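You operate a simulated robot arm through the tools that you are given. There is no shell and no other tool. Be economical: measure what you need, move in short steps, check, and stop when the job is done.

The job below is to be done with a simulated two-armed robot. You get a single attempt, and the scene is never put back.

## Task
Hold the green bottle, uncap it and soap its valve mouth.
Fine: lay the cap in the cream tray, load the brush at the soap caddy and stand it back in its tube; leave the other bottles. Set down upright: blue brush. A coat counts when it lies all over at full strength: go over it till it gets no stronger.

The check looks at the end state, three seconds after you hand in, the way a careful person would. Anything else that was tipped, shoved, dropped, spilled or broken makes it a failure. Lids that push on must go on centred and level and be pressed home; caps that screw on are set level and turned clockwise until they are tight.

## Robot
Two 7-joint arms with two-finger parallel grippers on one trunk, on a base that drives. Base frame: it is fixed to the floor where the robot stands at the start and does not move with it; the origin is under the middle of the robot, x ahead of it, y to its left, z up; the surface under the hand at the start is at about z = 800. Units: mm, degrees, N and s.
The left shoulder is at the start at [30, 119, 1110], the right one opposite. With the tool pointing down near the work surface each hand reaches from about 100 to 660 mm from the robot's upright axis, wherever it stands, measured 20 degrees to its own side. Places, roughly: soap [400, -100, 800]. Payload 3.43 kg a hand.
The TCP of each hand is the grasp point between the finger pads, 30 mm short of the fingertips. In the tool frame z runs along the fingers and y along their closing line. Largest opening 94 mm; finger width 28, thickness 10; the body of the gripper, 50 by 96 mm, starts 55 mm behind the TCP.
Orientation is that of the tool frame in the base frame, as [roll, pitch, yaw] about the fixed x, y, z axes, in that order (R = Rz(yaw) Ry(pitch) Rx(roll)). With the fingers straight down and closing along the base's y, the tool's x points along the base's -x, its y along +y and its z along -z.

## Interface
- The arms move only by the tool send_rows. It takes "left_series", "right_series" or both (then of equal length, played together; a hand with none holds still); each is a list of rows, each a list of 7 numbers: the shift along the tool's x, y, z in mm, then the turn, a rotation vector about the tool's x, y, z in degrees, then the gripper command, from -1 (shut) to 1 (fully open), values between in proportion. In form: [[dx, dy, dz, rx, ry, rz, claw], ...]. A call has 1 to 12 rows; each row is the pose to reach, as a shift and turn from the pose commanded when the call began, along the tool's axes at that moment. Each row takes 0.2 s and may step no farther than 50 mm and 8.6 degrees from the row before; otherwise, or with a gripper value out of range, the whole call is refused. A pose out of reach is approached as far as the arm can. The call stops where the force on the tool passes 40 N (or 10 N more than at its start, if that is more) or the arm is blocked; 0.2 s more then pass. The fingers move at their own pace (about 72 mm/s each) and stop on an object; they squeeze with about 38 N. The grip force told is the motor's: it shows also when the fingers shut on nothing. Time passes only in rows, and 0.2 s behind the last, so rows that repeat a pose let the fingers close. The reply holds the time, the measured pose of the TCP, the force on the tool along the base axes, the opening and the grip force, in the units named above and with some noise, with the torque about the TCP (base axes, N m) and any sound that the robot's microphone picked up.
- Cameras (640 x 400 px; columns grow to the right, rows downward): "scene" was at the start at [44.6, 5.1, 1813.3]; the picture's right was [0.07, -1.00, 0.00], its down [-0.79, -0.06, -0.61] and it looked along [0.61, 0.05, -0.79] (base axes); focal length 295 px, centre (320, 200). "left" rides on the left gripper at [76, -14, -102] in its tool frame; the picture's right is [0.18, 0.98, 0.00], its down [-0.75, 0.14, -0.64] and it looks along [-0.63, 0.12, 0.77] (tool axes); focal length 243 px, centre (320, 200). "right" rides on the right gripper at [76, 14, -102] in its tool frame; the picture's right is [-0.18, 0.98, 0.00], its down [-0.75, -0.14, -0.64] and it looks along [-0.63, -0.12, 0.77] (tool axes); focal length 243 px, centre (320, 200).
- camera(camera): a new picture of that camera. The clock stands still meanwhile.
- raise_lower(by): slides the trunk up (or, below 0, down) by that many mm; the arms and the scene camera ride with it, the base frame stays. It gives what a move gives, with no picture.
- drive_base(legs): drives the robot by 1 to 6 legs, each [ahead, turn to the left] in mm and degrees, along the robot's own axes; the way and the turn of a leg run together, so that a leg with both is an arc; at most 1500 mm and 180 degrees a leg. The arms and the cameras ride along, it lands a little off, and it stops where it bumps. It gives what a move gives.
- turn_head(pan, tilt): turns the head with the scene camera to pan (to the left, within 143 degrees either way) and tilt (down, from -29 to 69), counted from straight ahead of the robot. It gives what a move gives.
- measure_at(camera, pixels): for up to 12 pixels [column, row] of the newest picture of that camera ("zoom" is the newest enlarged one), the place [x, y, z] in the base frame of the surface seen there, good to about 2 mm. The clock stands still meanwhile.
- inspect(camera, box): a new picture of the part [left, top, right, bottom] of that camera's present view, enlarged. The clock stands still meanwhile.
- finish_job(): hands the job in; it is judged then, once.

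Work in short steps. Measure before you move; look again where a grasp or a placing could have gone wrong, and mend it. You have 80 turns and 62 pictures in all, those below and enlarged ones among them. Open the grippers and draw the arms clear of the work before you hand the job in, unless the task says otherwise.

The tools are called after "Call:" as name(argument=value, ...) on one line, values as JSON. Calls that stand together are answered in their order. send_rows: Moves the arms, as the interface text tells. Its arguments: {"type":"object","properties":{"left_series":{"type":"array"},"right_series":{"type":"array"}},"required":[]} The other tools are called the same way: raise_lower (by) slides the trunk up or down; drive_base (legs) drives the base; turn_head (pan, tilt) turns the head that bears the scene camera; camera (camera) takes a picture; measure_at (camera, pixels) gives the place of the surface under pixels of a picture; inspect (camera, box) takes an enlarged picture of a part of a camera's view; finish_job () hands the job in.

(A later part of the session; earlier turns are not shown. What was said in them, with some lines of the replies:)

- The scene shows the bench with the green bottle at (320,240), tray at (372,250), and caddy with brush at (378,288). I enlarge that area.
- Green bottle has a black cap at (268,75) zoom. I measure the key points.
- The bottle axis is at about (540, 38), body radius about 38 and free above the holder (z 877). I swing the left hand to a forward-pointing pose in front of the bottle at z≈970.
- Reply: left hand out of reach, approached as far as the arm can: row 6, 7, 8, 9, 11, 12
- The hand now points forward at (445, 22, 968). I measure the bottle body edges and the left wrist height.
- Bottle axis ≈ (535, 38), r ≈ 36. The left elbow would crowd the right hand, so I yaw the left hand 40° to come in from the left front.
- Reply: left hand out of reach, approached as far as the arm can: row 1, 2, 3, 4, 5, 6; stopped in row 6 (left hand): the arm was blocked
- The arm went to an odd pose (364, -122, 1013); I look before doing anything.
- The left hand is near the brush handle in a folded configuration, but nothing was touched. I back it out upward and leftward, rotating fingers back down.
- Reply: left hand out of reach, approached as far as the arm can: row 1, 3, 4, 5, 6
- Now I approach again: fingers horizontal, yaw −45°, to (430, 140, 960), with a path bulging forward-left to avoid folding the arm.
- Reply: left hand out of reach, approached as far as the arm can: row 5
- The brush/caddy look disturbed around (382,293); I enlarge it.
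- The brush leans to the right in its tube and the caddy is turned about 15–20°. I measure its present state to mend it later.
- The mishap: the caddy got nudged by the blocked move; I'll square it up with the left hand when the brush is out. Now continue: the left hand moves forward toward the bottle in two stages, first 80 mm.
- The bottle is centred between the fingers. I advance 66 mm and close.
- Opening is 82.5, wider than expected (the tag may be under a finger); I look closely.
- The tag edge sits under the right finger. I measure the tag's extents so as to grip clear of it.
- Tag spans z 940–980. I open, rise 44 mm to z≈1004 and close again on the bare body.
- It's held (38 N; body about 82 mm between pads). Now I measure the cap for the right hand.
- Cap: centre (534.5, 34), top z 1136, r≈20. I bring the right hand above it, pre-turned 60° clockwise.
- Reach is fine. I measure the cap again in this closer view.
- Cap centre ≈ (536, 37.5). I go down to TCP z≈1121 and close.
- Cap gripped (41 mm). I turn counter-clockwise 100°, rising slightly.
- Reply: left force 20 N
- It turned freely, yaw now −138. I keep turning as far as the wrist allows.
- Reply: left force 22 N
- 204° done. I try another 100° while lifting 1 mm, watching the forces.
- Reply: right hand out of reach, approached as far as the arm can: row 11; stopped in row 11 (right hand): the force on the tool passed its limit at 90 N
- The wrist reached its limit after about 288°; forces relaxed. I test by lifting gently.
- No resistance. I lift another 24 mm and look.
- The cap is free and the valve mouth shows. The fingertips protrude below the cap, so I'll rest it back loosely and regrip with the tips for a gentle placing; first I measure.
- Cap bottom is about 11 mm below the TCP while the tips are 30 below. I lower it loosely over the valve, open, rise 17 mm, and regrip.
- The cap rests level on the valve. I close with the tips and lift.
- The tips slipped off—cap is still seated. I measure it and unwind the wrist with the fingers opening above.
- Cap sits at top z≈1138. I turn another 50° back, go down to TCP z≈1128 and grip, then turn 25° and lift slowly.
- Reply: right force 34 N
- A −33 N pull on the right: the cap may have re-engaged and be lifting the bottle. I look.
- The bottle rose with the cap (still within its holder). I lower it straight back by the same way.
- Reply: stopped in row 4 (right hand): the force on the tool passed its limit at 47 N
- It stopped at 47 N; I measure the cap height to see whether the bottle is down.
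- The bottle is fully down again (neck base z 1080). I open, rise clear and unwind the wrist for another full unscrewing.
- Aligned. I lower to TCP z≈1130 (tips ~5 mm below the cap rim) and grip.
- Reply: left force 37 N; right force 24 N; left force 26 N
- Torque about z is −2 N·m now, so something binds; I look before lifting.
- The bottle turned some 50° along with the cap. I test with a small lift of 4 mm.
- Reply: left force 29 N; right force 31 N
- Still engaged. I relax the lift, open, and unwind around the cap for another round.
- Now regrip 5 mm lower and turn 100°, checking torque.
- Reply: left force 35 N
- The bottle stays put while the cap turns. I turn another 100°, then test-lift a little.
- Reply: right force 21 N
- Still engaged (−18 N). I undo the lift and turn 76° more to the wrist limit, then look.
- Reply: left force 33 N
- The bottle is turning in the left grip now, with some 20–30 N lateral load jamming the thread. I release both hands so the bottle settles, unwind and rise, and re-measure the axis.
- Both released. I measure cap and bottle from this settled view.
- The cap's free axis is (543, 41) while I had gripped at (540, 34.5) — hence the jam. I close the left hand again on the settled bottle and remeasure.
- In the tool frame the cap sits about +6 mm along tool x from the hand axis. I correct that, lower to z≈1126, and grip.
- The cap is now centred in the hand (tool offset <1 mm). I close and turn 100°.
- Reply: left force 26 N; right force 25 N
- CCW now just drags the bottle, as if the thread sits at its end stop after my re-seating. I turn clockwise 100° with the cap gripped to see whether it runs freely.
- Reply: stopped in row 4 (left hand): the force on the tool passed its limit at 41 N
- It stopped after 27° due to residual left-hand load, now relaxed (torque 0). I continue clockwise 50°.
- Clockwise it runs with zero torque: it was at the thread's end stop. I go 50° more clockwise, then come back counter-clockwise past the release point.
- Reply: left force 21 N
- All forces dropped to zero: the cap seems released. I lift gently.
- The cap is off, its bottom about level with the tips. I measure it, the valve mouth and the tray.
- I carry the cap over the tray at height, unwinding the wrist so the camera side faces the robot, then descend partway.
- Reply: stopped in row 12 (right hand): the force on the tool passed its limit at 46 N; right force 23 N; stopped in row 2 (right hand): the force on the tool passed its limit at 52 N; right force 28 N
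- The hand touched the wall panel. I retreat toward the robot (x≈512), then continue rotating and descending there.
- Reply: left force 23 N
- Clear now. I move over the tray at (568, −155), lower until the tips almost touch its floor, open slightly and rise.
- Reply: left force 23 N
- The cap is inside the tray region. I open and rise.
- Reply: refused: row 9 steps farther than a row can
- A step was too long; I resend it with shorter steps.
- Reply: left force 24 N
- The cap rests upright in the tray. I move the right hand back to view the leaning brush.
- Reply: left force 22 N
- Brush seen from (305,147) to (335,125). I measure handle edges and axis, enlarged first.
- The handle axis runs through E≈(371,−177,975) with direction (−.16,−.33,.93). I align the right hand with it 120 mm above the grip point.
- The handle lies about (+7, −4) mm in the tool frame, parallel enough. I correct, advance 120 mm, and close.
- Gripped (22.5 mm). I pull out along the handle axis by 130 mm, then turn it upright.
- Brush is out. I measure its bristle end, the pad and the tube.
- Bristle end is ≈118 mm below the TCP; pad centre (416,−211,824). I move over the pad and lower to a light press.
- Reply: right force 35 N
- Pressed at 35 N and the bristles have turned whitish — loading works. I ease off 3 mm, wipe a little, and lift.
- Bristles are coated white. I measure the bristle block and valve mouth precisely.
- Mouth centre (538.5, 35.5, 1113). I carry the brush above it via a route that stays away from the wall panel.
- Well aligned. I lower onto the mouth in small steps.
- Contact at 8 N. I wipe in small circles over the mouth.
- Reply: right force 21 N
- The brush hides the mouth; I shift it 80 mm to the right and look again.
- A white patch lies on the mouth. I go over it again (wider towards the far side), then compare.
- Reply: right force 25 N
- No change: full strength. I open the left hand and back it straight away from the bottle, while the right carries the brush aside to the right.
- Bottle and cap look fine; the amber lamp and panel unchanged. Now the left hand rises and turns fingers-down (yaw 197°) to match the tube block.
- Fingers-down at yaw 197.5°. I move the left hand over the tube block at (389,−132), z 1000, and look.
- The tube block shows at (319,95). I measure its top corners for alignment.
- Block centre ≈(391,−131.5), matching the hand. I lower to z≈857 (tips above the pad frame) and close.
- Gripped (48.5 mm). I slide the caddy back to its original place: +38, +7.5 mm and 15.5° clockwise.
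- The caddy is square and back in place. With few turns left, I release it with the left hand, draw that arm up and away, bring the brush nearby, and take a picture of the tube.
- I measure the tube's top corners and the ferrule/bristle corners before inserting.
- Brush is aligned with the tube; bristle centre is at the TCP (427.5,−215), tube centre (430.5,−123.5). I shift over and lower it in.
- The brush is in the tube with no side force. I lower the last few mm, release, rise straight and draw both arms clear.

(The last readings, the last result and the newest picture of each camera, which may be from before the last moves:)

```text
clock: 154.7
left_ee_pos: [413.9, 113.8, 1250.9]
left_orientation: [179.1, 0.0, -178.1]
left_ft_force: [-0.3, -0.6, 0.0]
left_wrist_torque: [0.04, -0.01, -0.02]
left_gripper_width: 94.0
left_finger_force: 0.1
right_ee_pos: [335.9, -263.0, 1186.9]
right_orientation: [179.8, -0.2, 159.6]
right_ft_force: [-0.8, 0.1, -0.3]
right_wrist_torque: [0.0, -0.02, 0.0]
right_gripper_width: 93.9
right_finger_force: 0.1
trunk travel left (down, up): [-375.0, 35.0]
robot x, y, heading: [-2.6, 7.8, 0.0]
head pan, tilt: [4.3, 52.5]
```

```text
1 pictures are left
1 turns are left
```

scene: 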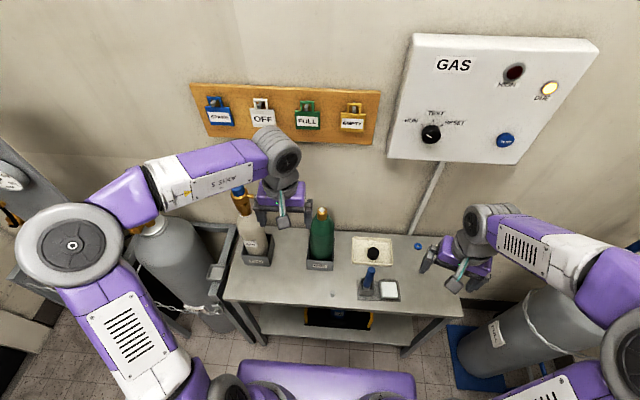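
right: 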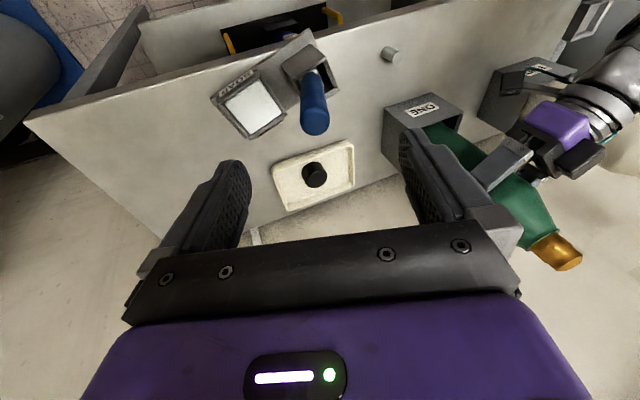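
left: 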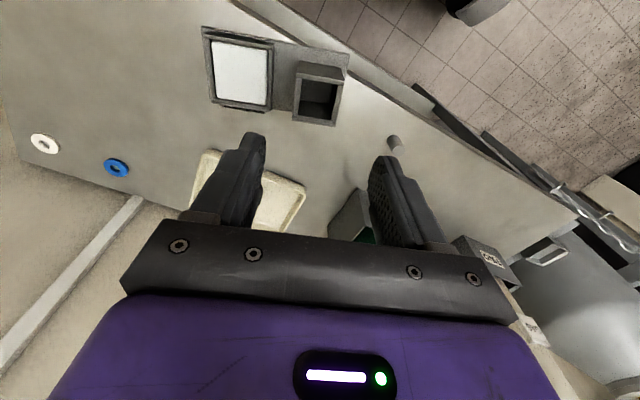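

The brush stands in its tube at (370,280), the cap is in the tray at (373,253), the mouth is coated, and both arms are clear, so I hand in.

Call:
finish_job()

```text
The job is handed in.
```

I handed the job in: the green bottle is uncapped and its valve mouth is soaped. The cap is upright in the cream tray, and the blue brush is back in its tube with both arms clear. A second pass over the mouth made the coat no stronger.

Some of it was not clean:
- **Caddy:** a blocked left-arm move early on knocked the soap caddy about 16° round and tipped the brush. I slid the caddy back to where I reckoned it had been; I worked that spot out from the early pictures.
- **Bottle:** it turned part way round in the left grip and was briefly lifted a few centimetres in its holder. It is fully down again, but its label no longer faces front.
- **Wall panel:** the right hand bumped the gas panel with about 50 N. I saw no change on the panel afterwards.
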